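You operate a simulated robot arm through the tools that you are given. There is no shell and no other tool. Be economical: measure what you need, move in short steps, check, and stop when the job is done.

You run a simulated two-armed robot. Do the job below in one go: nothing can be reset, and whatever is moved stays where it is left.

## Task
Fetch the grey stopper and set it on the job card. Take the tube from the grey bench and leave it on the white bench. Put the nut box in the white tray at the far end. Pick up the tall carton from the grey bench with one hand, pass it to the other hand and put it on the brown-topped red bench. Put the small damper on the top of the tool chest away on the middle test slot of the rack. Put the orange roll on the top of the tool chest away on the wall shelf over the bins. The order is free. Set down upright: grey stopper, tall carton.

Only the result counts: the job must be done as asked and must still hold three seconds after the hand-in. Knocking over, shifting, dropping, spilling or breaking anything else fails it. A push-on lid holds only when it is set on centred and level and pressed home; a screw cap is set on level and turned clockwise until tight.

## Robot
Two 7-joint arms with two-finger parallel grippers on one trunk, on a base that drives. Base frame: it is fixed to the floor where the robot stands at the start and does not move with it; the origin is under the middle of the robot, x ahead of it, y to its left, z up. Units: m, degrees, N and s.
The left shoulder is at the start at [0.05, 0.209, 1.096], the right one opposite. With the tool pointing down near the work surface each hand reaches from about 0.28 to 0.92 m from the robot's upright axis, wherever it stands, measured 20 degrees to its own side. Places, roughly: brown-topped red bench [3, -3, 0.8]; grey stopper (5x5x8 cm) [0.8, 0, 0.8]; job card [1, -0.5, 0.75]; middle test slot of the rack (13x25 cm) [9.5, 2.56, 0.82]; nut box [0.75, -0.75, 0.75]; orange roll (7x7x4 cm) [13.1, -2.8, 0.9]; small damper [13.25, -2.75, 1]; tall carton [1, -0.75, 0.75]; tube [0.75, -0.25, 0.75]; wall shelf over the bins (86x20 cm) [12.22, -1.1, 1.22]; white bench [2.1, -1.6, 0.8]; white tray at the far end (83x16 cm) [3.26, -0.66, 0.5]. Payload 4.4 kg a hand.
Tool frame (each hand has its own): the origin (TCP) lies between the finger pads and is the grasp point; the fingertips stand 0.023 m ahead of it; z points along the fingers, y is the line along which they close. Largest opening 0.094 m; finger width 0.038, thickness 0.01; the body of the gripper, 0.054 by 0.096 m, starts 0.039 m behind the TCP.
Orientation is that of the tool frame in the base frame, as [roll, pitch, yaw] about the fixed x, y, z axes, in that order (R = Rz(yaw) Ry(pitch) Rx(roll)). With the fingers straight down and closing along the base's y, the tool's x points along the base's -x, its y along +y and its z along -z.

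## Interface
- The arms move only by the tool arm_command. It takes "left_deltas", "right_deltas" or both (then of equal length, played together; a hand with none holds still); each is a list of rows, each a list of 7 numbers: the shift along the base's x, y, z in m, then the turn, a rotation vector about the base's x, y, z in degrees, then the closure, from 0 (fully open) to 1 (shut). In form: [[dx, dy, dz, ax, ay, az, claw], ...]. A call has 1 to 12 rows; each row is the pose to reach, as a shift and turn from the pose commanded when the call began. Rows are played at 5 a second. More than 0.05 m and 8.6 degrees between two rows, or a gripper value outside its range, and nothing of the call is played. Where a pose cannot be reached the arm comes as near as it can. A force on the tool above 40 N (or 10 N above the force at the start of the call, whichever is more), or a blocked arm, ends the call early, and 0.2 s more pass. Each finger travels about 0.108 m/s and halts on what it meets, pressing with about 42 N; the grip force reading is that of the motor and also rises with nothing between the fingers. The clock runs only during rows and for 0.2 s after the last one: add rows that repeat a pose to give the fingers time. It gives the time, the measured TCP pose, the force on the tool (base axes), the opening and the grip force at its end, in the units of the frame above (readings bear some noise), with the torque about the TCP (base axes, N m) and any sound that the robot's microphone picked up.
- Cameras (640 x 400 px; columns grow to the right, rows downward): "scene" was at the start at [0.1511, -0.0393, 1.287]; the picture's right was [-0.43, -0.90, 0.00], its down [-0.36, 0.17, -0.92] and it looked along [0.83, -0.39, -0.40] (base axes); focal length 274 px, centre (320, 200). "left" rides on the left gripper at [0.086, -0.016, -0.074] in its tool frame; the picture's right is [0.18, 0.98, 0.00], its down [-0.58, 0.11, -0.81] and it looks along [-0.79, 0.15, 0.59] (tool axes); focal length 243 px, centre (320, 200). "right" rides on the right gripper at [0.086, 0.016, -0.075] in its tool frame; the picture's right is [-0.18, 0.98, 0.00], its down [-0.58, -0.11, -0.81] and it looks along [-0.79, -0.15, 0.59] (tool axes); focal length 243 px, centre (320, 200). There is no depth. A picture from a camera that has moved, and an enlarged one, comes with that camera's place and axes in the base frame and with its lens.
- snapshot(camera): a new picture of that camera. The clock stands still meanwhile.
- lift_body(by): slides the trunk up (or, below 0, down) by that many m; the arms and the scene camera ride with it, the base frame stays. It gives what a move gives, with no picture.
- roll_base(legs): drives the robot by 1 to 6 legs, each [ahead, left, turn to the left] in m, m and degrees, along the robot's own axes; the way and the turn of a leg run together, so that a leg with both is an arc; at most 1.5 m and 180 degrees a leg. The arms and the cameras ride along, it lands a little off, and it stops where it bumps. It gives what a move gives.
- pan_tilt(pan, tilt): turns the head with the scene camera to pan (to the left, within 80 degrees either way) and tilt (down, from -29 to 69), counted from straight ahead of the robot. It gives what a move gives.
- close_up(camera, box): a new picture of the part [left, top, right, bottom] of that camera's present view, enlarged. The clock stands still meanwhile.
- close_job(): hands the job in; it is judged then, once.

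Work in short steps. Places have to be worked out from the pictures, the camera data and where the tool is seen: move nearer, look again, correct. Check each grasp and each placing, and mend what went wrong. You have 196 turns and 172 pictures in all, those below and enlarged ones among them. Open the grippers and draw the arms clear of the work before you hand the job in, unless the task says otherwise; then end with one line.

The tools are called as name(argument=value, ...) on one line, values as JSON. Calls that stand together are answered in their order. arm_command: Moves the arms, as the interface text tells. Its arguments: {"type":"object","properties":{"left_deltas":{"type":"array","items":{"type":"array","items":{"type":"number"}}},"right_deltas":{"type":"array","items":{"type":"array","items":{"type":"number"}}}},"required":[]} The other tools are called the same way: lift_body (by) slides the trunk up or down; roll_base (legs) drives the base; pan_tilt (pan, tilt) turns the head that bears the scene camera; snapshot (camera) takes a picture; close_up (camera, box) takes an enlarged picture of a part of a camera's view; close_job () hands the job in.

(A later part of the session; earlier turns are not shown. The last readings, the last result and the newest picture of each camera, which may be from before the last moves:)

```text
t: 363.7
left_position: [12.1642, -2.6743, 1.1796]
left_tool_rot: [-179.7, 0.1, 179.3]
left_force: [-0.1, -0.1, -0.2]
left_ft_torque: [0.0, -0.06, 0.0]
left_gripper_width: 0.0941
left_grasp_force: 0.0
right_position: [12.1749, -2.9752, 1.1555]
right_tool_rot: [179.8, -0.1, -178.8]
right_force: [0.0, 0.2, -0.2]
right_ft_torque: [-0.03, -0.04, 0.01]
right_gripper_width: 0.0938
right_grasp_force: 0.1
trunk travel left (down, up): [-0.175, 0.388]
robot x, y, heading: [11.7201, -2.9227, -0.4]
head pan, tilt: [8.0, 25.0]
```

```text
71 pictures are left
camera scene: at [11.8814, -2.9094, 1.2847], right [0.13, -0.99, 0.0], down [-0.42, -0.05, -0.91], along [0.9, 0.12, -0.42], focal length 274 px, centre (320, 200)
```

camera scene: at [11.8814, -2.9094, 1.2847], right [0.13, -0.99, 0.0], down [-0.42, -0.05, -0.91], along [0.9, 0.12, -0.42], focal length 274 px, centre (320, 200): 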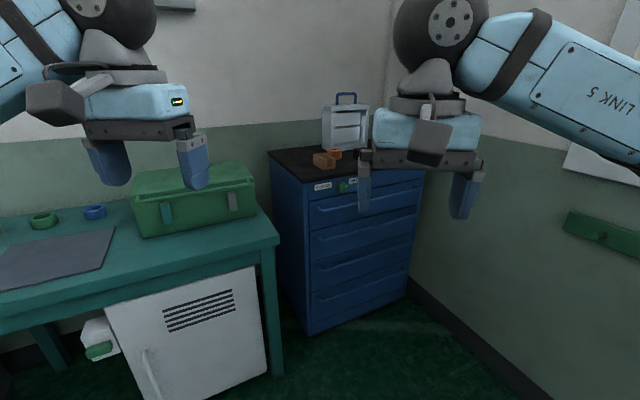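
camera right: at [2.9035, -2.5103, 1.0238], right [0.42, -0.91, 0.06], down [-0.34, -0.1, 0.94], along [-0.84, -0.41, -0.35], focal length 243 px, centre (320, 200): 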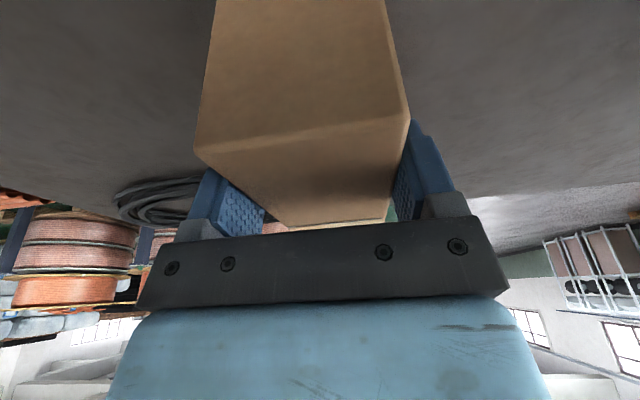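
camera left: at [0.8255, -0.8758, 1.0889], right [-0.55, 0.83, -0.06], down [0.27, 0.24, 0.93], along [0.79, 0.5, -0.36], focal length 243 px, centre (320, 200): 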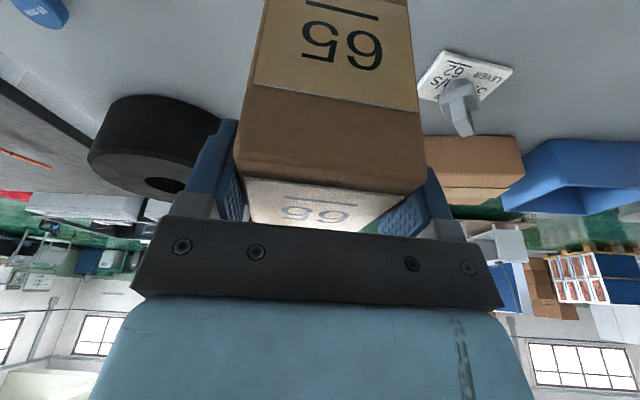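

close_up(camera="scene", box=[250, 80, 440, 200])

```text
3.33 times, centred on (345, 140) of scene
camera zoom: at [11.8814, -2.9094, 1.2847], right [0.13, -0.99, 0.0], down [-0.42, -0.05, -0.91], along [0.9, 0.12, -0.42], focal length 914 px, centre (237, 400)
```

zoom: 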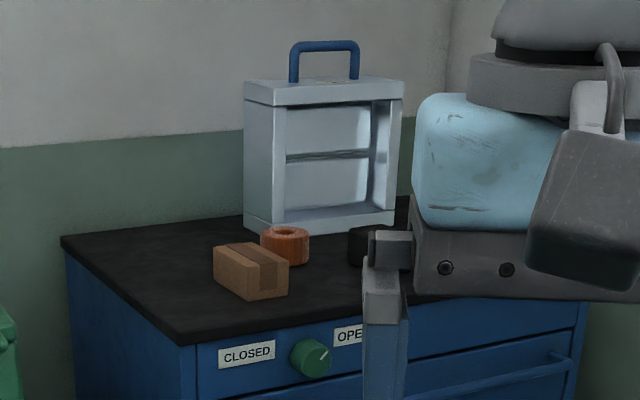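

I move the right hand aside to see the whole chest top.

arm_command(right_deltas=[[-0.02, -0.04, 0, 0, 0, 0, 0], [-0.04, -0.08, 0, 0, 0, 0, 0], [-0.06, -0.12, 0, 0, 0, 0, 0], [-0.08, -0.16, 0, 0, 0, 0, 0], [-0.1, -0.2, 0, 0, 0, 0, 0], [-0.12, -0.24, 0, 0, 0, 0, 0]])

close_up(camera="scene", box=[250, 80, 440, 200])

```text
t: 365.1
left_position: [12.1623, -2.6758, 1.1806]
left_tool_rot: [-179.7, 0.0, 179.4]
left_force: [-0.2, -0.5, 0.2]
left_ft_torque: [0.02, -0.02, -0.01]
left_gripper_width: 0.0943
left_grasp_force: 0.1
right_position: [12.0554, -3.2173, 1.1557]
right_tool_rot: [179.6, 0.1, -178.8]
right_force: [0.1, 0.8, 0.0]
right_ft_torque: [0.01, 0.0, 0.0]
right_gripper_width: 0.0939
right_grasp_force: 0.0
trunk travel left (down, up): [-0.175, 0.388]
robot x, y, heading: [11.7219, -2.9194, -0.4]
head pan, tilt: [8.0, 25.0]
```

```text
3.33 times, centred on (345, 140) of scene
camera zoom: at [11.8801, -2.9109, 1.285], right [0.13, -0.99, 0.0], down [-0.42, -0.05, -0.91], along [0.9, 0.12, -0.42], focal length 914 px, centre (237, 400)
```

zoom: 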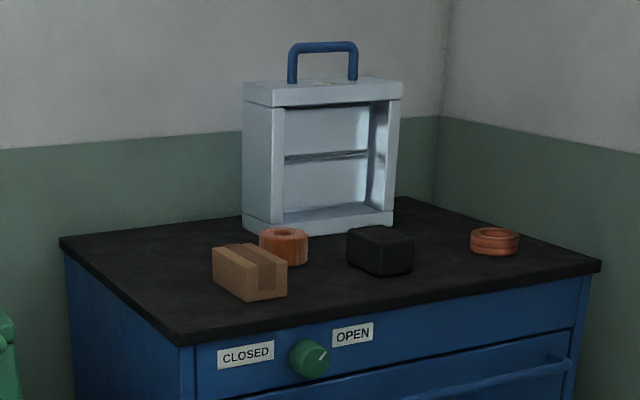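

On the chest: small carton, orange roll (≈(13.15,-2.8)), black block, another flat ring, and the damper (frame with blue handle). I turn to face the chest front (35°) and come closer.

roll_base(legs=[[0, 0, 35.4], [0.3, -0.78, 0], [0.28, 0, 0]])

pan_tilt(pan=8, tilt=30)

snapshot(camera="scene")

```text
t: 371.3
left_position: [12.3506, -2.7376, 1.1794]
left_tool_rot: [-178.4, 0.3, -145.0]
left_force: [-1.0, -0.4, 0.6]
left_ft_torque: [0.03, -0.02, 0.03]
left_gripper_width: 0.0941
left_grasp_force: 0.1
right_position: [12.5804, -3.2385, 1.1648]
right_tool_rot: [-179.2, 0.1, -143.1]
right_force: [0.0, 0.5, -0.5]
right_ft_torque: [-0.05, 0.03, 0.02]
right_gripper_width: 0.0941
right_grasp_force: 0.1
trunk travel left (down, up): [-0.175, 0.388]
robot x, y, heading: [12.1518, -3.2057, 34.7]
head pan, tilt: [8.0, 25.0]
stopped in leg 2: the robot was blocked; the commanded pose is now the measured one
```

```text
t: 372.0
left_position: [12.3523, -2.738, 1.1773]
left_tool_rot: [-178.4, 0.5, -145.0]
left_force: [0.6, -0.9, 0.5]
left_ft_torque: [0.0, 0.01, -0.01]
left_gripper_width: 0.0939
left_grasp_force: 0.1
right_position: [12.5812, -3.2372, 1.1635]
right_tool_rot: [-179.0, 0.0, -143.1]
right_force: [0.6, 0.2, 0.1]
right_ft_torque: [-0.03, -0.03, 0.01]
right_gripper_width: 0.094
right_grasp_force: 0.0
trunk travel left (down, up): [-0.175, 0.388]
robot x, y, heading: [12.154, -3.2061, 35.2]
head pan, tilt: [8.0, 30.0]
```

```text
68 pictures are left
camera scene: at [12.2567, -3.0924, 1.2777], right [0.68, -0.73, 0.02], down [-0.35, -0.35, -0.87], along [0.64, 0.58, -0.5], focal length 274 px, centre (320, 200)
```

scene: 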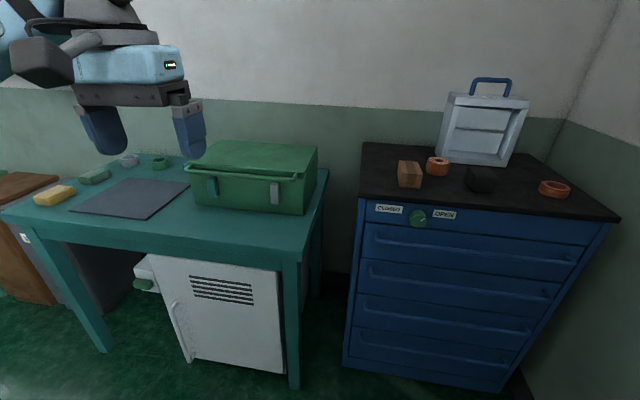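

Blocked and slightly tipped; something touches on the right. I look there.

pan_tilt(pan=-60, tilt=35)

snapshot(camera="scene")

```text
t: 373.4
left_position: [12.3527, -2.7367, 1.1762]
left_tool_rot: [-178.3, 0.3, -145.0]
left_force: [0.0, -0.4, 0.1]
left_ft_torque: [0.02, -0.03, 0.0]
left_gripper_width: 0.0939
left_grasp_force: 0.0
right_position: [12.582, -3.2379, 1.1619]
right_tool_rot: [-179.0, 0.0, -143.0]
right_force: [-0.4, 0.2, -0.6]
right_ft_torque: [0.02, 0.0, -0.01]
right_gripper_width: 0.0943
right_grasp_force: 0.2
trunk travel left (down, up): [-0.175, 0.388]
robot x, y, heading: [12.1509, -3.2067, 35.1]
head pan, tilt: [-60.0, 35.0]
```

```text
67 pictures are left
camera scene: at [12.2709, -3.1909, 1.2712], right [-0.42, -0.91, 0.01], down [-0.5, 0.23, -0.83], along [0.75, -0.35, -0.55], focal length 274 px, centre (320, 200)
```

scene: 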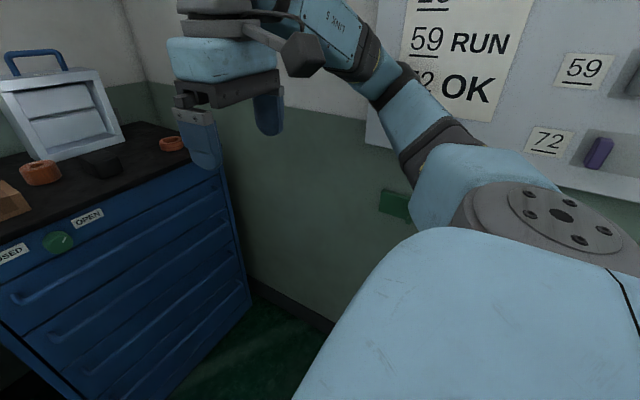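

The right elbow touched the side wall. I back off left 0.12 m, raise the trunk 0.2 m and bring the right hand forward to pull the elbow in.

roll_base(legs=[[0, 0.12, 0]])

lift_body(by=0.2)

arm_command(right_deltas=[[0.02, 0.035, 0, 0, 0, 0, 0], [0.04, 0.07, 0, 0, 0, 0, 0], [0.06, 0.105, 0, 0, 0, 0, 0], [0.08, 0.14, 0, 0, 0, 0, 0]])

pan_tilt(pan=-50, tilt=40)

snapshot(camera="scene")

```text
t: 375.1
left_position: [12.2999, -2.6519, 1.1802]
left_tool_rot: [-179.7, -0.1, -145.1]
left_force: [0.0, 0.4, 0.0]
left_ft_torque: [-0.03, 0.03, 0.03]
left_gripper_width: 0.094
left_grasp_force: 0.1
right_position: [12.5284, -3.1532, 1.1533]
right_tool_rot: [179.7, -0.5, -143.2]
right_force: [0.2, -0.2, -0.5]
right_ft_torque: [-0.04, 0.0, 0.0]
right_gripper_width: 0.0938
right_grasp_force: 0.1
trunk travel left (down, up): [-0.175, 0.388]
robot x, y, heading: [12.0848, -3.1116, 34.7]
head pan, tilt: [-60.0, 35.0]
```

```text
t: 377.3
left_position: [12.3, -2.6526, 1.3799]
left_tool_rot: [-179.7, -0.1, -145.0]
left_force: [0.2, -0.6, -0.2]
left_ft_torque: [-0.02, -0.01, 0.02]
left_gripper_width: 0.094
left_grasp_force: 0.1
right_position: [12.5286, -3.1529, 1.3532]
right_tool_rot: [179.8, -0.4, -143.3]
right_force: [0.6, 0.2, 0.3]
right_ft_torque: [-0.03, 0.01, -0.01]
right_gripper_width: 0.0938
right_grasp_force: 0.1
trunk travel left (down, up): [-0.375, 0.188]
robot x, y, heading: [12.0816, -3.1068, 35.1]
head pan, tilt: [-60.0, 35.0]
```

```text
t: 378.3
left_position: [12.3006, -2.6496, 1.3777]
left_tool_rot: [-179.7, 0.0, -145.1]
left_force: [0.7, 0.9, -0.3]
left_ft_torque: [0.01, 0.03, -0.02]
left_gripper_width: 0.0939
left_grasp_force: 0.0
right_position: [12.6097, -3.0116, 1.3548]
right_tool_rot: [179.6, -0.4, -143.2]
right_force: [0.4, -0.8, -0.2]
right_ft_torque: [-0.01, 0.01, -0.02]
right_gripper_width: 0.094
right_grasp_force: 0.1
trunk travel left (down, up): [-0.375, 0.188]
robot x, y, heading: [12.088, -3.1103, 35.3]
head pan, tilt: [-60.0, 35.0]
```

```text
t: 379.0
left_position: [12.3004, -2.6527, 1.3798]
left_tool_rot: [-179.7, 0.0, -145.1]
left_force: [0.6, -0.4, 0.2]
left_ft_torque: [0.04, -0.01, -0.03]
left_gripper_width: 0.0941
left_grasp_force: 0.1
right_position: [12.6096, -3.0137, 1.3548]
right_tool_rot: [179.7, -0.3, -143.2]
right_force: [-0.6, -0.3, 0.4]
right_ft_torque: [-0.02, 0.01, 0.01]
right_gripper_width: 0.094
right_grasp_force: 0.1
trunk travel left (down, up): [-0.375, 0.188]
robot x, y, heading: [12.0851, -3.1072, 35.0]
head pan, tilt: [-50.0, 40.0]
```

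```text
66 pictures are left
camera scene: at [12.2224, -3.0929, 1.4614], right [-0.26, -0.97, 0.0], down [-0.62, 0.17, -0.77], along [0.74, -0.2, -0.64], focal length 274 px, centre (320, 200)
```

scene: 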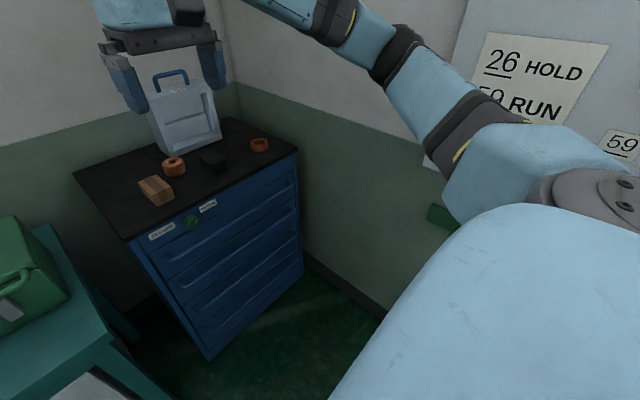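

I advance 0.36 m ahead and 0.1 m right toward the chest.

roll_base(legs=[[0.2, -0.05, 0], [0.18, -0.05, 0]])

pan_tilt(pan=-15, tilt=40)

snapshot(camera="scene")

```text
t: 381.7
left_position: [12.6665, -2.519, 1.3808]
left_tool_rot: [-179.8, 0.1, -145.3]
left_force: [-0.4, -0.5, 0.2]
left_ft_torque: [-0.02, 0.02, -0.03]
left_gripper_width: 0.0938
left_grasp_force: 0.1
right_position: [12.9745, -2.8814, 1.3546]
right_tool_rot: [179.7, -0.3, -143.3]
right_force: [0.3, -1.0, 0.2]
right_ft_torque: [0.0, 0.02, 0.02]
right_gripper_width: 0.094
right_grasp_force: 0.0
trunk travel left (down, up): [-0.375, 0.188]
robot x, y, heading: [12.4473, -2.9788, 34.7]
head pan, tilt: [-50.0, 40.0]
```

```text
t: 382.7
left_position: [12.6663, -2.5207, 1.3786]
left_tool_rot: [-179.6, 0.0, -145.2]
left_force: [-0.7, 0.1, -0.6]
left_ft_torque: [0.04, 0.01, -0.01]
left_gripper_width: 0.094
left_grasp_force: 0.1
right_position: [12.9752, -2.8819, 1.3552]
right_tool_rot: [179.7, -0.3, -143.4]
right_force: [0.2, 0.9, 0.3]
right_ft_torque: [-0.02, 0.0, 0.0]
right_gripper_width: 0.094
right_grasp_force: 0.1
trunk travel left (down, up): [-0.375, 0.188]
robot x, y, heading: [12.4488, -2.9782, 34.7]
head pan, tilt: [-15.0, 40.0]
```

```text
65 pictures are left
camera scene: at [12.5862, -2.9087, 1.4614], right [0.34, -0.94, 0.0], down [-0.6, -0.22, -0.77], along [0.72, 0.26, -0.64], focal length 274 px, centre (320, 200)
```

scene: 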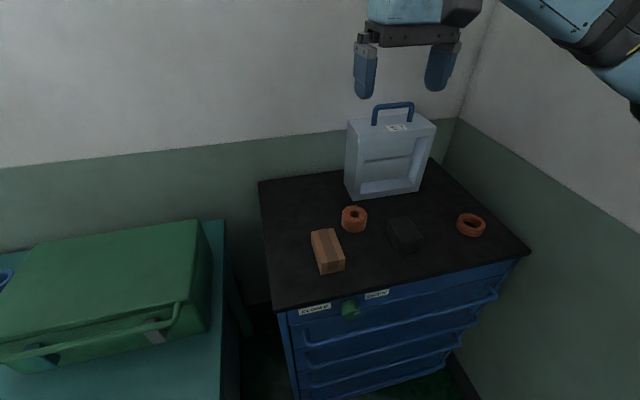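

close_up(camera="scene", box=[310, 80, 480, 240])

snapshot(camera="right")

```text
2.50 times, centred on (395, 160) of scene
camera zoom: at [12.5862, -2.9087, 1.4614], right [0.34, -0.94, 0.0], down [-0.6, -0.22, -0.77], along [0.72, 0.26, -0.64], focal length 685 px, centre (132, 300)
```

zoom: 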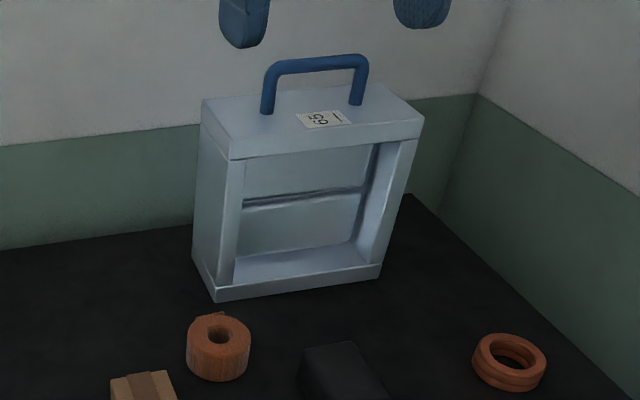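

```text
63 pictures are left
camera right: at [12.8958, -2.9208, 1.4311], right [-0.44, 0.9, 0.0], down [0.54, 0.26, 0.8], along [0.72, 0.36, -0.6], focal length 243 px, centre (320, 200)
```

right: 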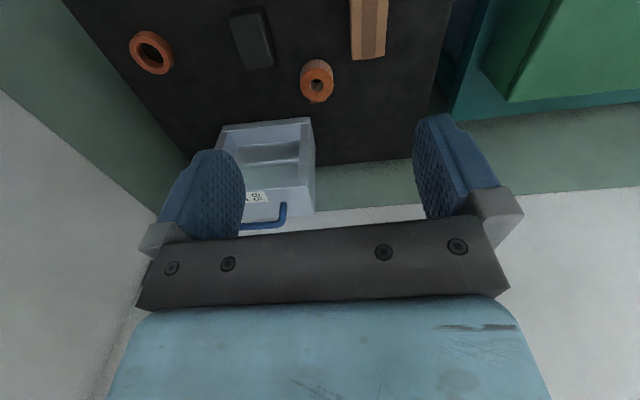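

The handle bar runs crosswise (≈-60°), so the gripper must be turned about 90°. I test the turn of the right wrist (-96°) in free air, over the chest.

arm_command(right_deltas=[[0, 0, 0, 0, 0, -8, 0], [0, 0, 0, 0, 0, -16, 0], [0, 0, 0, 0, 0, -24, 0], [0, 0, 0, 0, 0, -32, 0], [0, 0, 0, 0, 0, -40, 0], [0, 0, 0, 0, 0, -48, 0], [0, 0, 0, 0, 0, -56, 0], [0, 0, 0, 0, 0, -64, 0], [0, 0, 0, 0, 0, -72, 0], [0, 0, 0, 0, 0, -80, 0], [0, 0, 0, 0, 0, -88, 0], [0, 0, 0, 0, 0, -95.5, 0]])

```text
t: 385.3
left_position: [12.6676, -2.5202, 1.3801]
left_tool_rot: [-179.7, 0.0, -145.2]
left_force: [-0.5, 0.6, -0.9]
left_ft_torque: [0.01, 0.02, -0.03]
left_gripper_width: 0.0938
left_grasp_force: 0.0
right_position: [12.9757, -2.8823, 1.3545]
right_tool_rot: [179.8, -0.3, 121.1]
right_force: [0.9, -1.2, 0.2]
right_ft_torque: [0.01, -0.01, 0.0]
right_gripper_width: 0.0938
right_grasp_force: 0.1
trunk travel left (down, up): [-0.375, 0.188]
robot x, y, heading: [12.4494, -2.9774, 35.0]
head pan, tilt: [-15.0, 40.0]
```

The turn works that way. I move the right hand out over the handle at z≈1.29.

arm_command(right_deltas=[[0.045, 0.004, -0.008, 0, 0, 0, 0], [0.09, 0.008, -0.016, 0, 0, 0, 0], [0.135, 0.012, -0.024, 0, 0, 0, 0], [0.18, 0.016, -0.032, 0, 0, 0, 0], [0.225, 0.019, -0.04, 0, 0, 0, 0], [0.27, 0.023, -0.048, 0, 0, 0, 0], [0.315, 0.026, -0.056, 0, 0, 0, 0], [0.349, 0.029, -0.062, 0, 0, 0, 0]])

snapshot(camera="right")

close_up(camera="scene", box=[310, 40, 480, 240])

```text
t: 387.1
left_position: [12.6676, -2.5183, 1.38]
left_tool_rot: [-179.7, -0.1, -145.1]
left_force: [0.5, 0.5, 0.1]
left_ft_torque: [0.0, -0.01, 0.02]
left_gripper_width: 0.0942
left_grasp_force: 0.0
right_position: [13.3241, -2.8528, 1.2921]
right_tool_rot: [179.7, -0.4, 121.2]
right_force: [-0.3, -0.7, 0.6]
right_ft_torque: [-0.02, 0.04, 0.0]
right_gripper_width: 0.0938
right_grasp_force: 0.1
trunk travel left (down, up): [-0.375, 0.188]
robot x, y, heading: [12.4489, -2.9779, 34.8]
head pan, tilt: [-15.0, 40.0]
```

```text
62 pictures are left
camera right: at [13.2924, -2.7703, 1.3688], right [0.94, 0.35, 0.0], down [0.21, -0.56, 0.8], along [0.28, -0.75, -0.6], focal length 243 px, centre (320, 200)
```

right: 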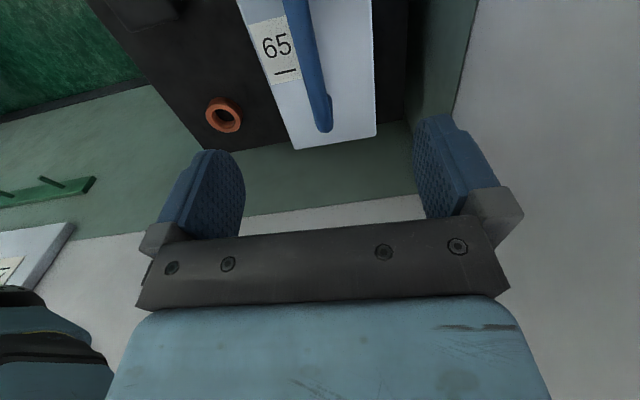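

```text
2.00 times, centred on (395, 140) of scene
camera zoom: at [12.5868, -2.9077, 1.4613], right [0.34, -0.94, 0.0], down [-0.6, -0.22, -0.77], along [0.72, 0.26, -0.64], focal length 548 px, centre (170, 320)
```

zoom: 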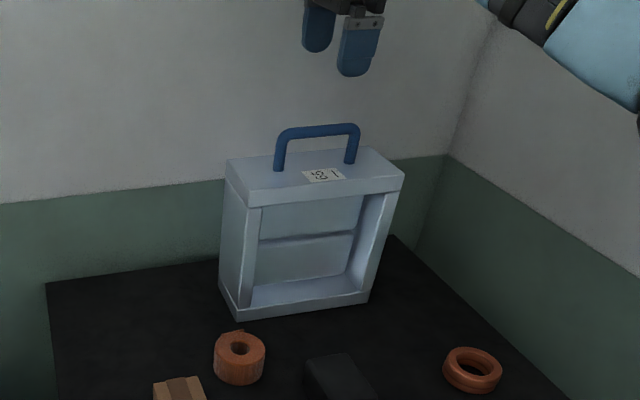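

Alignment is within 5 mm and 1°. I adjust, lower to z≈1.176 and close on the handle.

arm_command(right_deltas=[[-0.004, -0.003, -0.03, 0, 0, 1, 0.3], [-0.004, -0.003, -0.06, 0, 0, 1, 0.3], [-0.004, -0.003, -0.09, 0, 0, 1, 0.3], [-0.004, -0.003, -0.116, 0, 0, 1, 0.3], [-0.004, -0.003, -0.116, 0, 0, 1, 0.7], [-0.004, -0.003, -0.116, 0, 0, 1, 1], [-0.004, -0.003, -0.116, 0, 0, 1, 1], [-0.004, -0.003, -0.116, 0, 0, 1, 1]])

close_up(camera="scene", box=[310, 40, 480, 240])

```text
t: 388.9
left_position: [12.6686, -2.5194, 1.3796]
left_tool_rot: [-179.6, 0.0, -145.2]
left_force: [-0.4, 0.3, 0.2]
left_ft_torque: [0.0, 0.02, 0.01]
left_gripper_width: 0.0939
left_grasp_force: 0.0
right_position: [13.3197, -2.8548, 1.1783]
right_tool_rot: [179.7, -0.3, 122.2]
right_force: [-0.4, 0.6, -0.2]
right_ft_torque: [-0.4, -0.3, 0.31]
right_gripper_width: 0.0144
right_grasp_force: 42.1
trunk travel left (down, up): [-0.375, 0.188]
robot x, y, heading: [12.4521, -2.9765, 35.0]
head pan, tilt: [-15.0, 40.0]
```

```text
2.00 times, centred on (395, 140) of scene
camera zoom: at [12.5865, -2.9085, 1.4613], right [0.34, -0.94, 0.0], down [-0.6, -0.22, -0.77], along [0.72, 0.26, -0.64], focal length 548 px, centre (170, 320)
```

zoom: 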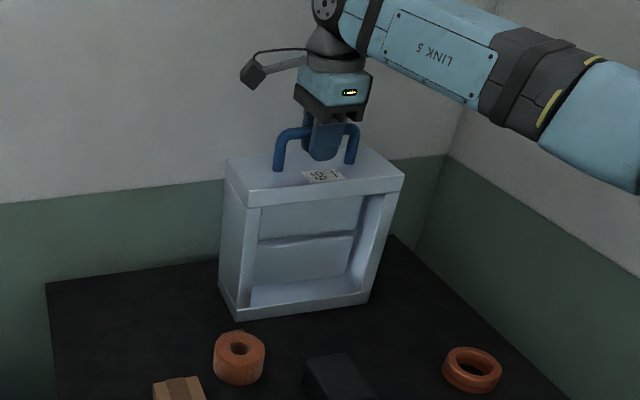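

Handle held (14 mm). I lift 0.14 m and check the weight and pose.

arm_command(right_deltas=[[0, 0, 0.01, 0, 0, 0, 1], [0, 0, 0.03, 0, 0, 0, 1], [0, 0, 0.06, 0, 0, 0, 1], [0, 0, 0.1, 0, 0, 0, 1], [0, 0, 0.14, 0, 0, 0, 1]])

snapshot(camera="scene")

```text
t: 390.1
left_position: [12.6666, -2.5182, 1.3793]
left_tool_rot: [-179.6, 0.0, -145.2]
left_force: [0.1, 0.4, 0.9]
left_ft_torque: [0.0, -0.05, 0.02]
left_gripper_width: 0.0943
left_grasp_force: 0.0
right_position: [13.3192, -2.856, 1.3173]
right_tool_rot: [179.8, -0.2, 122.2]
right_force: [-0.1, -0.4, -10.6]
right_ft_torque: [0.0, 0.01, 0.02]
right_gripper_width: 0.0146
right_grasp_force: 42.1
trunk travel left (down, up): [-0.375, 0.188]
robot x, y, heading: [12.4535, -2.9744, 34.6]
head pan, tilt: [-15.0, 40.0]
```

```text
59 pictures are left
camera scene: at [12.5862, -2.908, 1.4613], right [0.34, -0.94, 0.0], down [-0.6, -0.22, -0.77], along [0.72, 0.26, -0.64], focal length 274 px, centre (320, 200)
```

scene: 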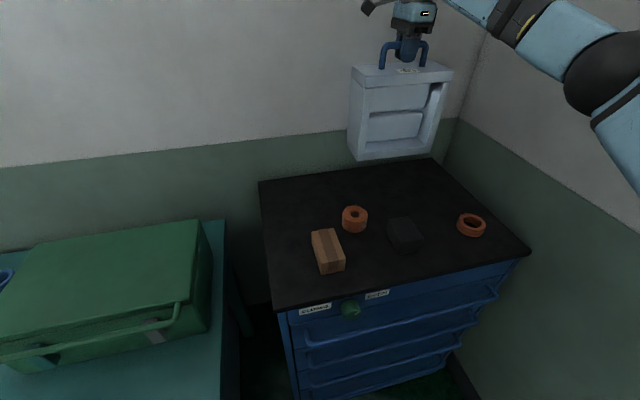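

Damper is held freely (≈1.1 kg). I draw it in close to the robot.

arm_command(right_deltas=[[-0.045, -0.004, 0, 0, 0, 0, 1], [-0.09, -0.008, 0, 0, 0, 0, 1], [-0.135, -0.012, 0, 0, 0, 0, 1], [-0.18, -0.016, 0, 0, 0, 0, 1], [-0.225, -0.02, 0, 0, 0, 0, 1], [-0.27, -0.024, 0, 0, 0, 0, 1], [-0.315, -0.028, 0, 0, 0, 0, 1], [-0.36, -0.032, 0, 0, 0, 0, 1], [-0.405, -0.036, 0, 0, 0, 0, 1], [-0.45, -0.04, 0, 0, 0, 0, 1], [-0.49, -0.043, 0, 0, 0, 0, 1]])

roll_base(legs=[[-0.06, 0, 0], [0, 0, -22]])

pan_tilt(pan=8, tilt=40)

snapshot(camera="scene")

```text
t: 392.5
left_position: [12.6669, -2.5181, 1.3793]
left_tool_rot: [-179.6, 0.1, -145.1]
left_force: [-0.1, -0.3, 0.0]
left_ft_torque: [-0.02, 0.0, 0.02]
left_gripper_width: 0.0942
left_grasp_force: 0.0
right_position: [12.8292, -2.8984, 1.3169]
right_tool_rot: [179.7, -0.3, 122.3]
right_force: [-0.2, 0.0, -10.1]
right_ft_torque: [0.02, 0.01, -0.04]
right_gripper_width: 0.0145
right_grasp_force: 42.0
trunk travel left (down, up): [-0.375, 0.188]
robot x, y, heading: [12.4531, -2.9767, 34.8]
head pan, tilt: [-15.0, 40.0]
```

```text
t: 394.7
left_position: [12.775, -2.6669, 1.3799]
left_tool_rot: [-179.8, -0.1, -167.2]
left_force: [-0.4, -0.1, 0.3]
left_ft_torque: [0.0, 0.01, -0.05]
left_gripper_width: 0.0939
left_grasp_force: 0.0
right_position: [12.7825, -3.0795, 1.3162]
right_tool_rot: [179.7, -0.4, 100.2]
right_force: [-0.2, 0.1, -9.2]
right_ft_torque: [0.0, -0.01, -0.05]
right_gripper_width: 0.0146
right_grasp_force: 42.4
trunk travel left (down, up): [-0.375, 0.188]
robot x, y, heading: [12.4031, -3.0118, 13.1]
head pan, tilt: [-15.0, 40.0]
```

```text
t: 395.5
left_position: [12.7738, -2.6676, 1.3798]
left_tool_rot: [-179.7, 0.0, -167.3]
left_force: [-1.1, 0.5, 0.2]
left_ft_torque: [0.0, -0.02, 0.03]
left_gripper_width: 0.0938
left_grasp_force: 0.1
right_position: [12.782, -3.0799, 1.3176]
right_tool_rot: [179.7, -0.4, 100.2]
right_force: [0.0, -0.8, -10.2]
right_ft_torque: [0.05, -0.05, 0.0]
right_gripper_width: 0.0149
right_grasp_force: 41.8
trunk travel left (down, up): [-0.375, 0.188]
robot x, y, heading: [12.4017, -3.0083, 13.0]
head pan, tilt: [8.0, 40.0]
```

```text
58 pictures are left
camera scene: at [12.5479, -2.9647, 1.4613], right [0.36, -0.93, 0.0], down [-0.6, -0.23, -0.77], along [0.72, 0.27, -0.64], focal length 274 px, centre (320, 200)
```

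scene: 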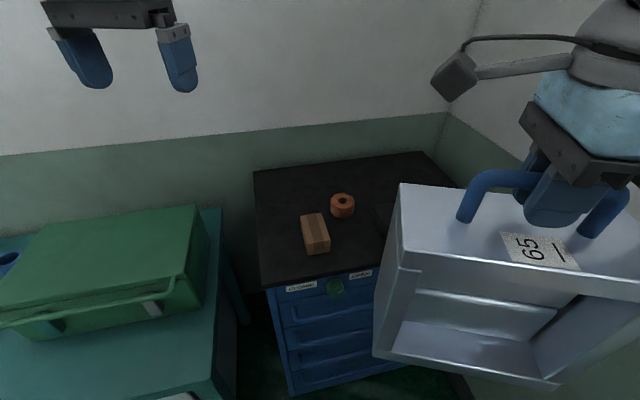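

Roll confirmed at ≈(13.132, -2.815), top ≈0.96. I move the left hand above it.

arm_command(left_deltas=[[0.04, -0.016, -0.02, 0, 0, 0, 0], [0.08, -0.032, -0.04, 0, 0, 0, 0], [0.12, -0.048, -0.06, 0, 0, 0, 0], [0.16, -0.064, -0.08, 0, 0, 0, 0], [0.2, -0.08, -0.1, 0, 0, 0, 0], [0.24, -0.096, -0.12, 0, 0, 0, 0], [0.28, -0.112, -0.14, 0, 0, 0, 0], [0.32, -0.13, -0.16, 0, 0, 0, 0], [0.358, -0.147, -0.18, 0, 0, 0, 0], [0.358, -0.147, -0.225, 0, 0, 0, 0], [0.358, -0.147, -0.27, 0, 0, 0, 0], [0.358, -0.147, -0.31, 0, 0, 0, 0]])

snapshot(camera="left")

close_up(camera="scene", box=[270, 130, 430, 270])

```text
t: 398.1
left_position: [13.1327, -2.813, 1.0681]
left_tool_rot: [-179.7, -0.1, -167.3]
left_force: [-0.4, 0.5, 0.6]
left_ft_torque: [0.02, 0.0, -0.01]
left_gripper_width: 0.0937
left_grasp_force: 0.0
right_position: [12.7843, -3.0809, 1.3156]
right_tool_rot: [179.8, -0.5, 100.1]
right_force: [0.0, -0.5, -8.6]
right_ft_torque: [0.0, -0.04, -0.03]
right_gripper_width: 0.0146
right_grasp_force: 41.8
trunk travel left (down, up): [-0.375, 0.188]
robot x, y, heading: [12.4058, -3.0101, 12.9]
head pan, tilt: [8.0, 40.0]
```

```text
57 pictures are left
camera left: at [13.0496, -2.8478, 1.1437], right [-0.4, 0.92, -0.01], down [0.54, 0.24, 0.8], along [0.74, 0.32, -0.59], focal length 243 px, centre (320, 200)
```

left: 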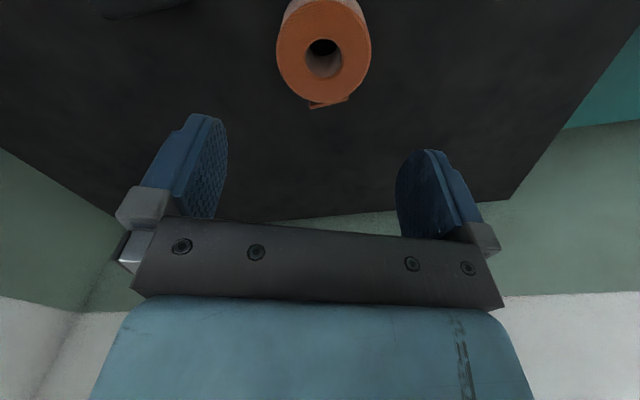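

```text
2.86 times, centred on (350, 200) of scene
camera zoom: at [12.5485, -2.9647, 1.4613], right [0.36, -0.93, 0.0], down [-0.6, -0.23, -0.77], along [0.72, 0.27, -0.64], focal length 783 px, centre (234, 200)
```

zoom: 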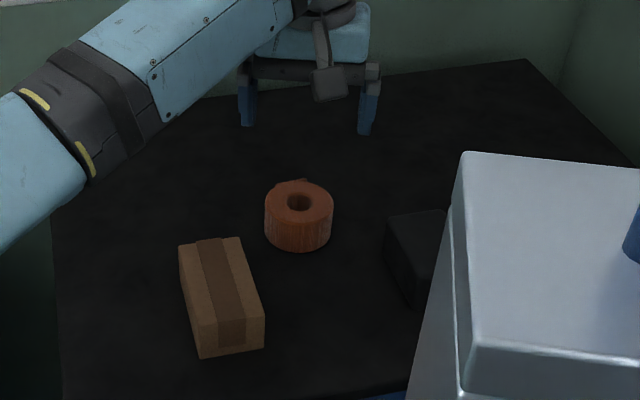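

Refined: roll centre ≈(13.112, -2.819), top ≈0.975. I lower and close.

arm_command(left_deltas=[[-0.019, -0.006, -0.03, 0, 0, 0, 0.05], [-0.019, -0.006, -0.06, 0, 0, 0, 0.05], [-0.019, -0.006, -0.085, 0, 0, 0, 0.05], [-0.019, -0.006, -0.104, 0, 0, 0, 0.05], [-0.019, -0.006, -0.104, 0, 0, 0, 0.5], [-0.019, -0.006, -0.104, 0, 0, 0, 1], [-0.019, -0.006, -0.104, 0, 0, 0, 1]])

close_up(camera="scene", box=[270, 130, 430, 270])

```text
t: 399.7
left_position: [13.1117, -2.8203, 0.9656]
left_tool_rot: [-179.7, 0.0, -167.2]
left_force: [0.4, 0.4, 0.0]
left_ft_torque: [0.01, 0.01, 0.02]
left_gripper_width: 0.0671
left_grasp_force: 42.4
right_position: [12.7843, -3.0813, 1.315]
right_tool_rot: [179.6, -0.5, 100.2]
right_force: [-1.2, -0.1, -10.0]
right_ft_torque: [-0.01, -0.01, 0.0]
right_gripper_width: 0.0145
right_grasp_force: 42.1
trunk travel left (down, up): [-0.375, 0.188]
robot x, y, heading: [12.4055, -3.012, 12.7]
head pan, tilt: [8.0, 40.0]
```

```text
2.86 times, centred on (350, 200) of scene
camera zoom: at [12.548, -2.9647, 1.4612], right [0.36, -0.93, 0.0], down [-0.6, -0.23, -0.77], along [0.72, 0.27, -0.64], focal length 783 px, centre (234, 200)
```

zoom: 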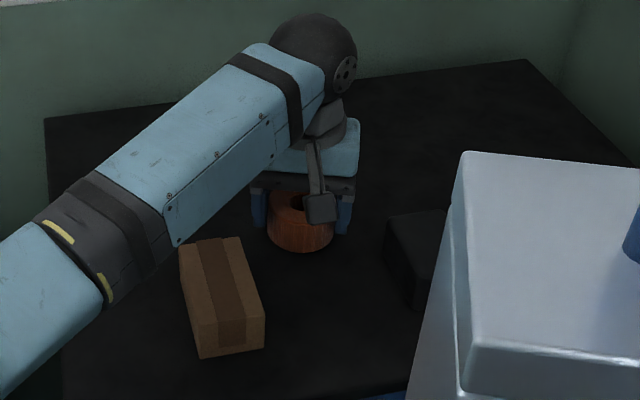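

Roll gripped (67 mm). I lift it and draw it in.

arm_command(left_deltas=[[0, 0, 0.04, 0, 0, 0, 1], [0, 0, 0.08, 0, 0, 0, 1], [0, 0, 0.12, 0, 0, 0, 1], [0, 0, 0.165, 0, 0, 0, 1], [0, 0, 0.21, 0, 0, 0, 1], [-0.04, 0.01, 0.23, 0, 0, 0, 1], [-0.085, 0.02, 0.25, 0, 0, 0, 1], [-0.13, 0.035, 0.265, 0, 0, 0, 1], [-0.175, 0.05, 0.28, 0, 0, 0, 1], [-0.22, 0.065, 0.295, 0, 0, 0, 1], [-0.265, 0.08, 0.31, 0, 0, 0, 1], [-0.31, 0.09, 0.32, 0, 0, 0, 1]])

snapshot(camera="scene")

```text
refused: row 7 steps farther than a row can; nothing moved
```

```text
54 pictures are left
camera scene: at [12.548, -2.9647, 1.4612], right [0.36, -0.93, 0.0], down [-0.6, -0.23, -0.77], along [0.72, 0.27, -0.64], focal length 274 px, centre (320, 200)
```

scene: 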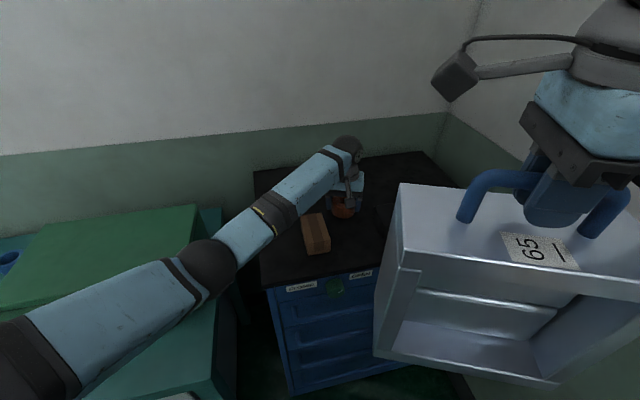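

arm_command(left_deltas=[[0, 0, 0.04, 0, 0, 0, 1], [0, 0, 0.08, 0, 0, 0, 1], [0, 0, 0.12, 0, 0, 0, 1], [0, 0, 0.165, 0, 0, 0, 1], [0, 0, 0.21, 0, 0, 0, 1], [-0.035, 0.01, 0.23, 0, 0, 0, 1], [-0.075, 0.02, 0.25, 0, 0, 0, 1], [-0.115, 0.033, 0.265, 0, 0, 0, 1], [-0.155, 0.046, 0.28, 0, 0, 0, 1], [-0.195, 0.058, 0.295, 0, 0, 0, 1], [-0.235, 0.07, 0.31, 0, 0, 0, 1], [-0.275, 0.082, 0.32, 0, 0, 0, 1]])

snapshot(camera="scene")

snapshot(camera="left")

```text
t: 402.3
left_position: [12.8351, -2.737, 1.2857]
left_tool_rot: [-179.6, 0.0, -167.1]
left_force: [-0.7, 0.8, -0.9]
left_ft_torque: [0.0, -0.01, 0.01]
left_gripper_width: 0.0666
left_grasp_force: 42.3
right_position: [12.7818, -3.0788, 1.3178]
right_tool_rot: [179.6, -0.3, 100.2]
right_force: [-0.4, 0.8, -8.9]
right_ft_torque: [-0.03, -0.01, -0.02]
right_gripper_width: 0.0148
right_grasp_force: 42.4
trunk travel left (down, up): [-0.375, 0.188]
robot x, y, heading: [12.4001, -3.0128, 13.1]
head pan, tilt: [8.0, 40.0]
```

```text
53 pictures are left
camera scene: at [12.5462, -2.9638, 1.4614], right [0.36, -0.93, 0.0], down [-0.6, -0.23, -0.77], along [0.72, 0.27, -0.64], focal length 274 px, centre (320, 200)
```

scene: 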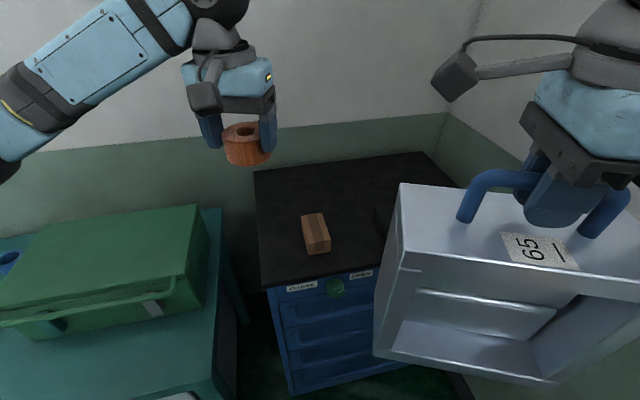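

```text
52 pictures are left
camera left: at [12.7521, -2.772, 1.3618], right [-0.4, 0.92, -0.01], down [0.54, 0.24, 0.81], along [0.74, 0.32, -0.59], focal length 243 px, centre (320, 200)
```

left: 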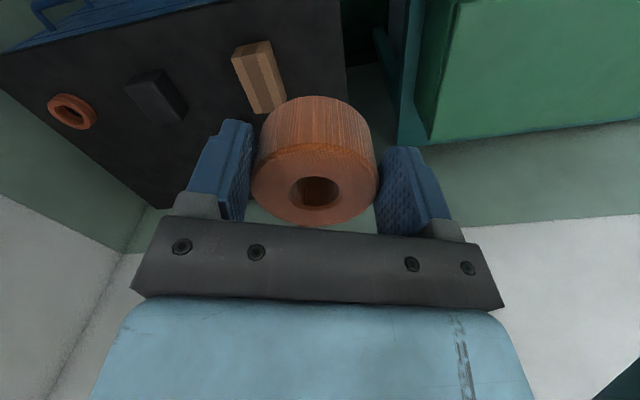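

Roll held. The shelf's free part should be near (12.10, -0.945); I turn to 34° and slide left 1.75 m along the wall furniture.

roll_base(legs=[[0, 0, 20.8], [0, 0.9, 0], [0, 0.85, 0]])

pan_tilt(pan=0, tilt=25)

snapshot(camera="scene")

```text
t: 419.1
left_position: [11.7424, -1.1515, 1.286]
left_tool_rot: [-179.7, -0.2, -146.3]
left_force: [0.0, -0.5, -1.0]
left_ft_torque: [-0.01, -0.03, -0.01]
left_gripper_width: 0.0671
left_grasp_force: 41.6
right_position: [11.8162, -1.4922, 1.3155]
right_tool_rot: [179.6, -0.4, 121.3]
right_force: [0.1, -0.3, -10.2]
right_ft_torque: [0.07, -0.01, 0.03]
right_gripper_width: 0.0145
right_grasp_force: 42.7
trunk travel left (down, up): [-0.375, 0.188]
robot x, y, heading: [11.4347, -1.5572, 33.7]
head pan, tilt: [8.0, 40.0]
```

```text
t: 419.9
left_position: [11.7435, -1.1523, 1.2852]
left_tool_rot: [-179.7, -0.1, -146.2]
left_force: [1.0, -0.2, -1.0]
left_ft_torque: [-0.04, 0.0, 0.0]
left_gripper_width: 0.0668
left_grasp_force: 42.1
right_position: [11.8149, -1.4912, 1.3152]
right_tool_rot: [179.7, -0.3, 121.2]
right_force: [-0.3, -0.3, -9.9]
right_ft_torque: [-0.02, -0.02, -0.01]
right_gripper_width: 0.0143
right_grasp_force: 42.1
trunk travel left (down, up): [-0.375, 0.188]
robot x, y, heading: [11.4316, -1.5566, 33.8]
head pan, tilt: [0.0, 25.0]
```

```text
51 pictures are left
camera scene: at [11.568, -1.4719, 1.4845], right [0.56, -0.83, 0.0], down [-0.35, -0.24, -0.91], along [0.75, 0.5, -0.42], focal length 274 px, centre (320, 200)
```

scene: 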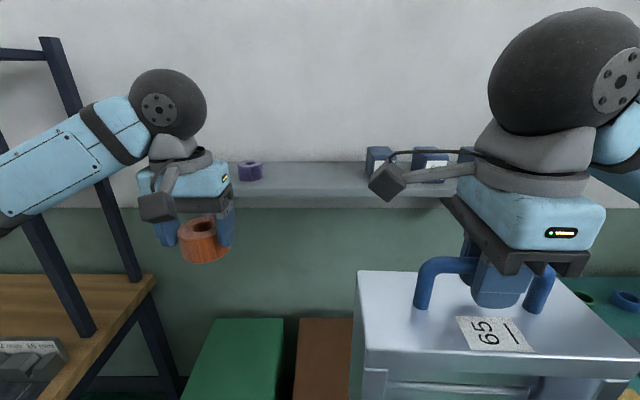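

Shelf top z≈1.22, front edge s≈9.39; a free gap lies between the purple ring and the first box, centred at ≈(12.125, -1.07). I move ahead 0.12 m and right 0.1 m.

roll_base(legs=[[0.12, -0.1, 0]])

arm_command(left_deltas=[[0, 0, 0.03, 0, 0, 0, 1], [0.01, 0.005, 0.06, 0, 0, 0, 1], [0.03, 0.015, 0.075, 0, 0, 0, 1]])

snapshot(camera="left")

snapshot(camera="scene")

```text
t: 421.4
left_position: [11.8983, -1.1678, 1.2851]
left_tool_rot: [-179.6, -0.1, -146.2]
left_force: [1.1, 0.2, -0.8]
left_ft_torque: [-0.03, 0.04, -0.03]
left_gripper_width: 0.0669
left_grasp_force: 41.7
right_position: [11.97, -1.5081, 1.3168]
right_tool_rot: [179.7, -0.3, 121.2]
right_force: [0.0, 0.5, -10.1]
right_ft_torque: [0.0, -0.01, 0.03]
right_gripper_width: 0.0146
right_grasp_force: 42.0
trunk travel left (down, up): [-0.375, 0.188]
robot x, y, heading: [11.5923, -1.5774, 33.9]
head pan, tilt: [0.0, 25.0]
```

```text
t: 422.2
left_position: [11.9292, -1.1537, 1.3591]
left_tool_rot: [-179.7, -0.2, -146.1]
left_force: [0.0, -0.2, -1.4]
left_ft_torque: [-0.01, 0.03, -0.03]
left_gripper_width: 0.0667
left_grasp_force: 41.4
right_position: [11.9708, -1.5084, 1.3159]
right_tool_rot: [179.8, -0.4, 121.1]
right_force: [-0.4, 0.6, -9.4]
right_ft_torque: [0.01, -0.03, 0.03]
right_gripper_width: 0.0145
right_grasp_force: 42.1
trunk travel left (down, up): [-0.375, 0.188]
robot x, y, heading: [11.5861, -1.5758, 33.7]
head pan, tilt: [0.0, 25.0]
```

```text
50 pictures are left
camera left: at [11.8642, -1.2142, 1.4356], right [-0.7, 0.71, 0.0], down [0.42, 0.42, 0.8], along [0.58, 0.56, -0.59], focal length 243 px, centre (320, 200)
```

left: 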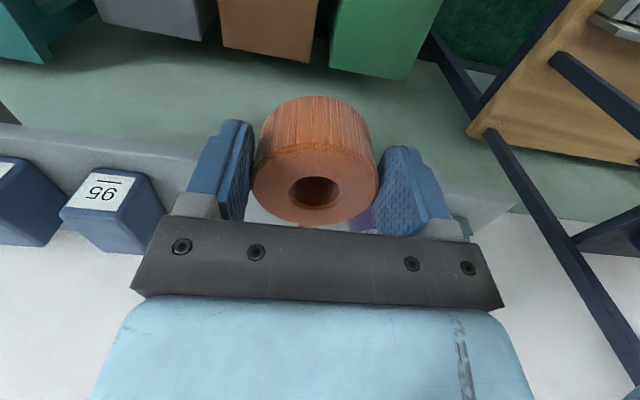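

```text
49 pictures are left
camera scene: at [11.7239, -1.4891, 1.4844], right [0.56, -0.83, 0.0], down [-0.35, -0.24, -0.91], along [0.75, 0.5, -0.42], focal length 274 px, centre (320, 200)
```

scene: 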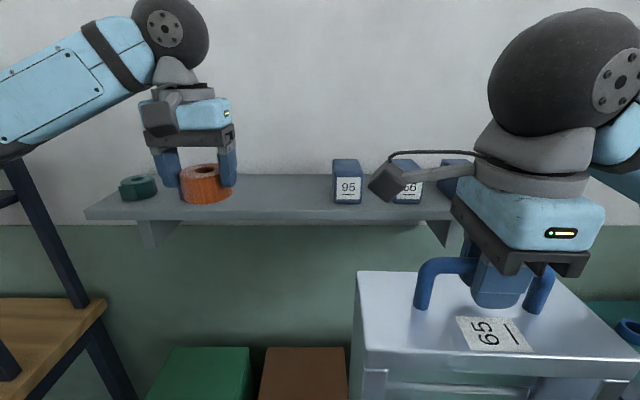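

Target in the gap: (12.161, -1.073). I move the roll above it at z 1.36, then look.

arm_command(left_deltas=[[0.045, 0.015, 0, 0, 0, 0, 1], [0.09, 0.03, 0, 0, 0, 0, 1], [0.135, 0.045, 0, 0, 0, 0, 1], [0.18, 0.06, 0, 0, 0, 0, 1], [0.225, 0.077, 0, 0, 0, 0, 1], [0.232, 0.08, -0.03, 0, 0, 0, 1]])

close_up(camera="scene", box=[160, 80, 440, 260])

snapshot(camera="left")

```text
t: 423.6
left_position: [12.1621, -1.0712, 1.3308]
left_tool_rot: [-179.7, -0.3, -146.2]
left_force: [-0.6, -0.6, -1.3]
left_ft_torque: [-0.06, 0.02, -0.01]
left_gripper_width: 0.0669
left_grasp_force: 42.0
right_position: [11.9703, -1.5062, 1.3167]
right_tool_rot: [179.8, -0.3, 121.3]
right_force: [0.1, 0.5, -8.5]
right_ft_torque: [0.03, 0.0, -0.02]
right_gripper_width: 0.0142
right_grasp_force: 42.0
trunk travel left (down, up): [-0.375, 0.188]
robot x, y, heading: [11.5915, -1.579, 33.8]
head pan, tilt: [0.0, 25.0]
```

```text
2.22 times, centred on (300, 170) of scene
camera zoom: at [11.7233, -1.4873, 1.4844], right [0.56, -0.83, 0.0], down [-0.35, -0.24, -0.91], along [0.75, 0.5, -0.42], focal length 609 px, centre (364, 267)
```

zoom: 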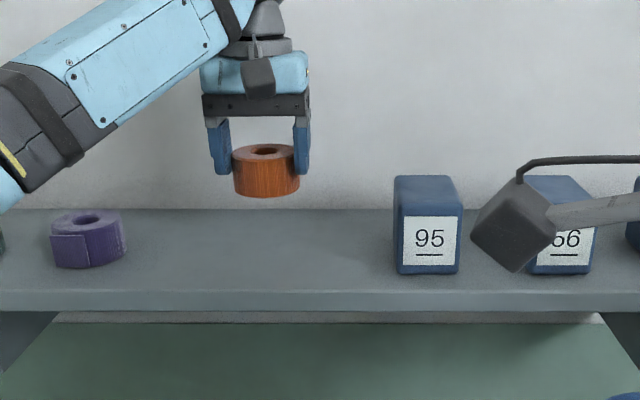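

```text
47 pictures are left
camera left: at [12.0964, -1.1325, 1.4058], right [-0.7, 0.71, -0.01], down [0.42, 0.42, 0.8], along [0.58, 0.56, -0.59], focal length 243 px, centre (320, 200)
```

left: 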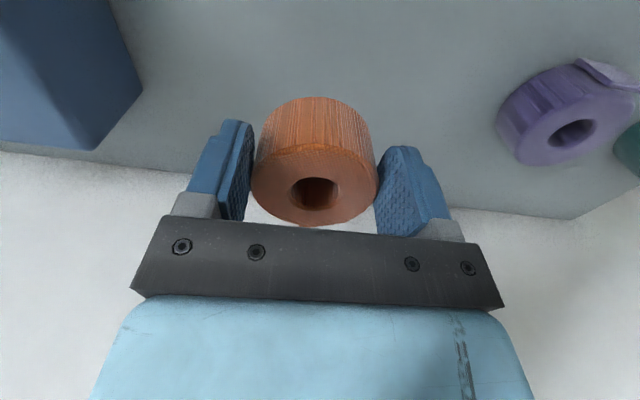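

Well inside the gap. I lower to z≈1.265, then creep to contact.

arm_command(left_deltas=[[0, 0, -0.03, 0, 0, 0, 1], [0, 0, -0.055, 0, 0, 0, 1], [0, 0, -0.065, 0, 0, 0, 1]])

arm_command(left_deltas=[[0, 0, -0.002, 0, 0, 0, 1], [0, 0, -0.004, 0, 0, 0, 1], [0, 0, -0.006, 0, 0, 0, 1], [0, 0, -0.008, 0, 0, 0, 1]])

close_up(camera="scene", box=[160, 80, 440, 260])

```text
t: 424.4
left_position: [12.1615, -1.0733, 1.2661]
left_tool_rot: [-179.8, 0.0, -146.3]
left_force: [-0.1, -0.1, -1.5]
left_ft_torque: [0.0, 0.04, 0.02]
left_gripper_width: 0.0667
left_grasp_force: 42.1
right_position: [11.9696, -1.5081, 1.3171]
right_tool_rot: [179.7, -0.4, 121.2]
right_force: [-0.5, -0.8, -10.3]
right_ft_torque: [0.02, 0.0, -0.01]
right_gripper_width: 0.0144
right_grasp_force: 41.4
trunk travel left (down, up): [-0.375, 0.188]
robot x, y, heading: [11.5893, -1.5791, 33.9]
head pan, tilt: [0.0, 25.0]
```

```text
t: 425.5
left_position: [12.1599, -1.0747, 1.2637]
left_tool_rot: [-179.6, 0.4, -146.3]
left_force: [-1.9, -1.1, 8.1]
left_ft_torque: [0.02, 0.33, 0.02]
left_gripper_width: 0.0669
left_grasp_force: 41.9
right_position: [11.969, -1.5089, 1.3161]
right_tool_rot: [179.8, -0.3, 121.3]
right_force: [1.1, 0.3, -10.2]
right_ft_torque: [0.02, -0.05, -0.02]
right_gripper_width: 0.0145
right_grasp_force: 41.8
trunk travel left (down, up): [-0.375, 0.188]
robot x, y, heading: [11.59, -1.579, 34.0]
head pan, tilt: [0.0, 25.0]
stopped in row 4 (left hand): the force on the tool passed its limit at 42 N (the readings are from after the stop); the commanded pose is now the measured one
```

```text
2.22 times, centred on (300, 170) of scene
camera zoom: at [11.7219, -1.4899, 1.4844], right [0.56, -0.83, 0.0], down [-0.35, -0.23, -0.91], along [0.75, 0.51, -0.42], focal length 609 px, centre (364, 267)
```

zoom: 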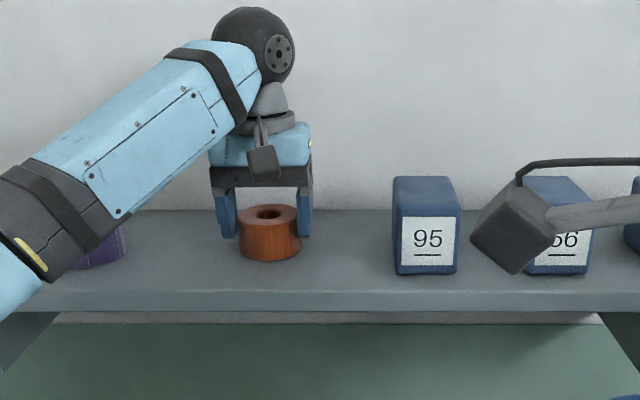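

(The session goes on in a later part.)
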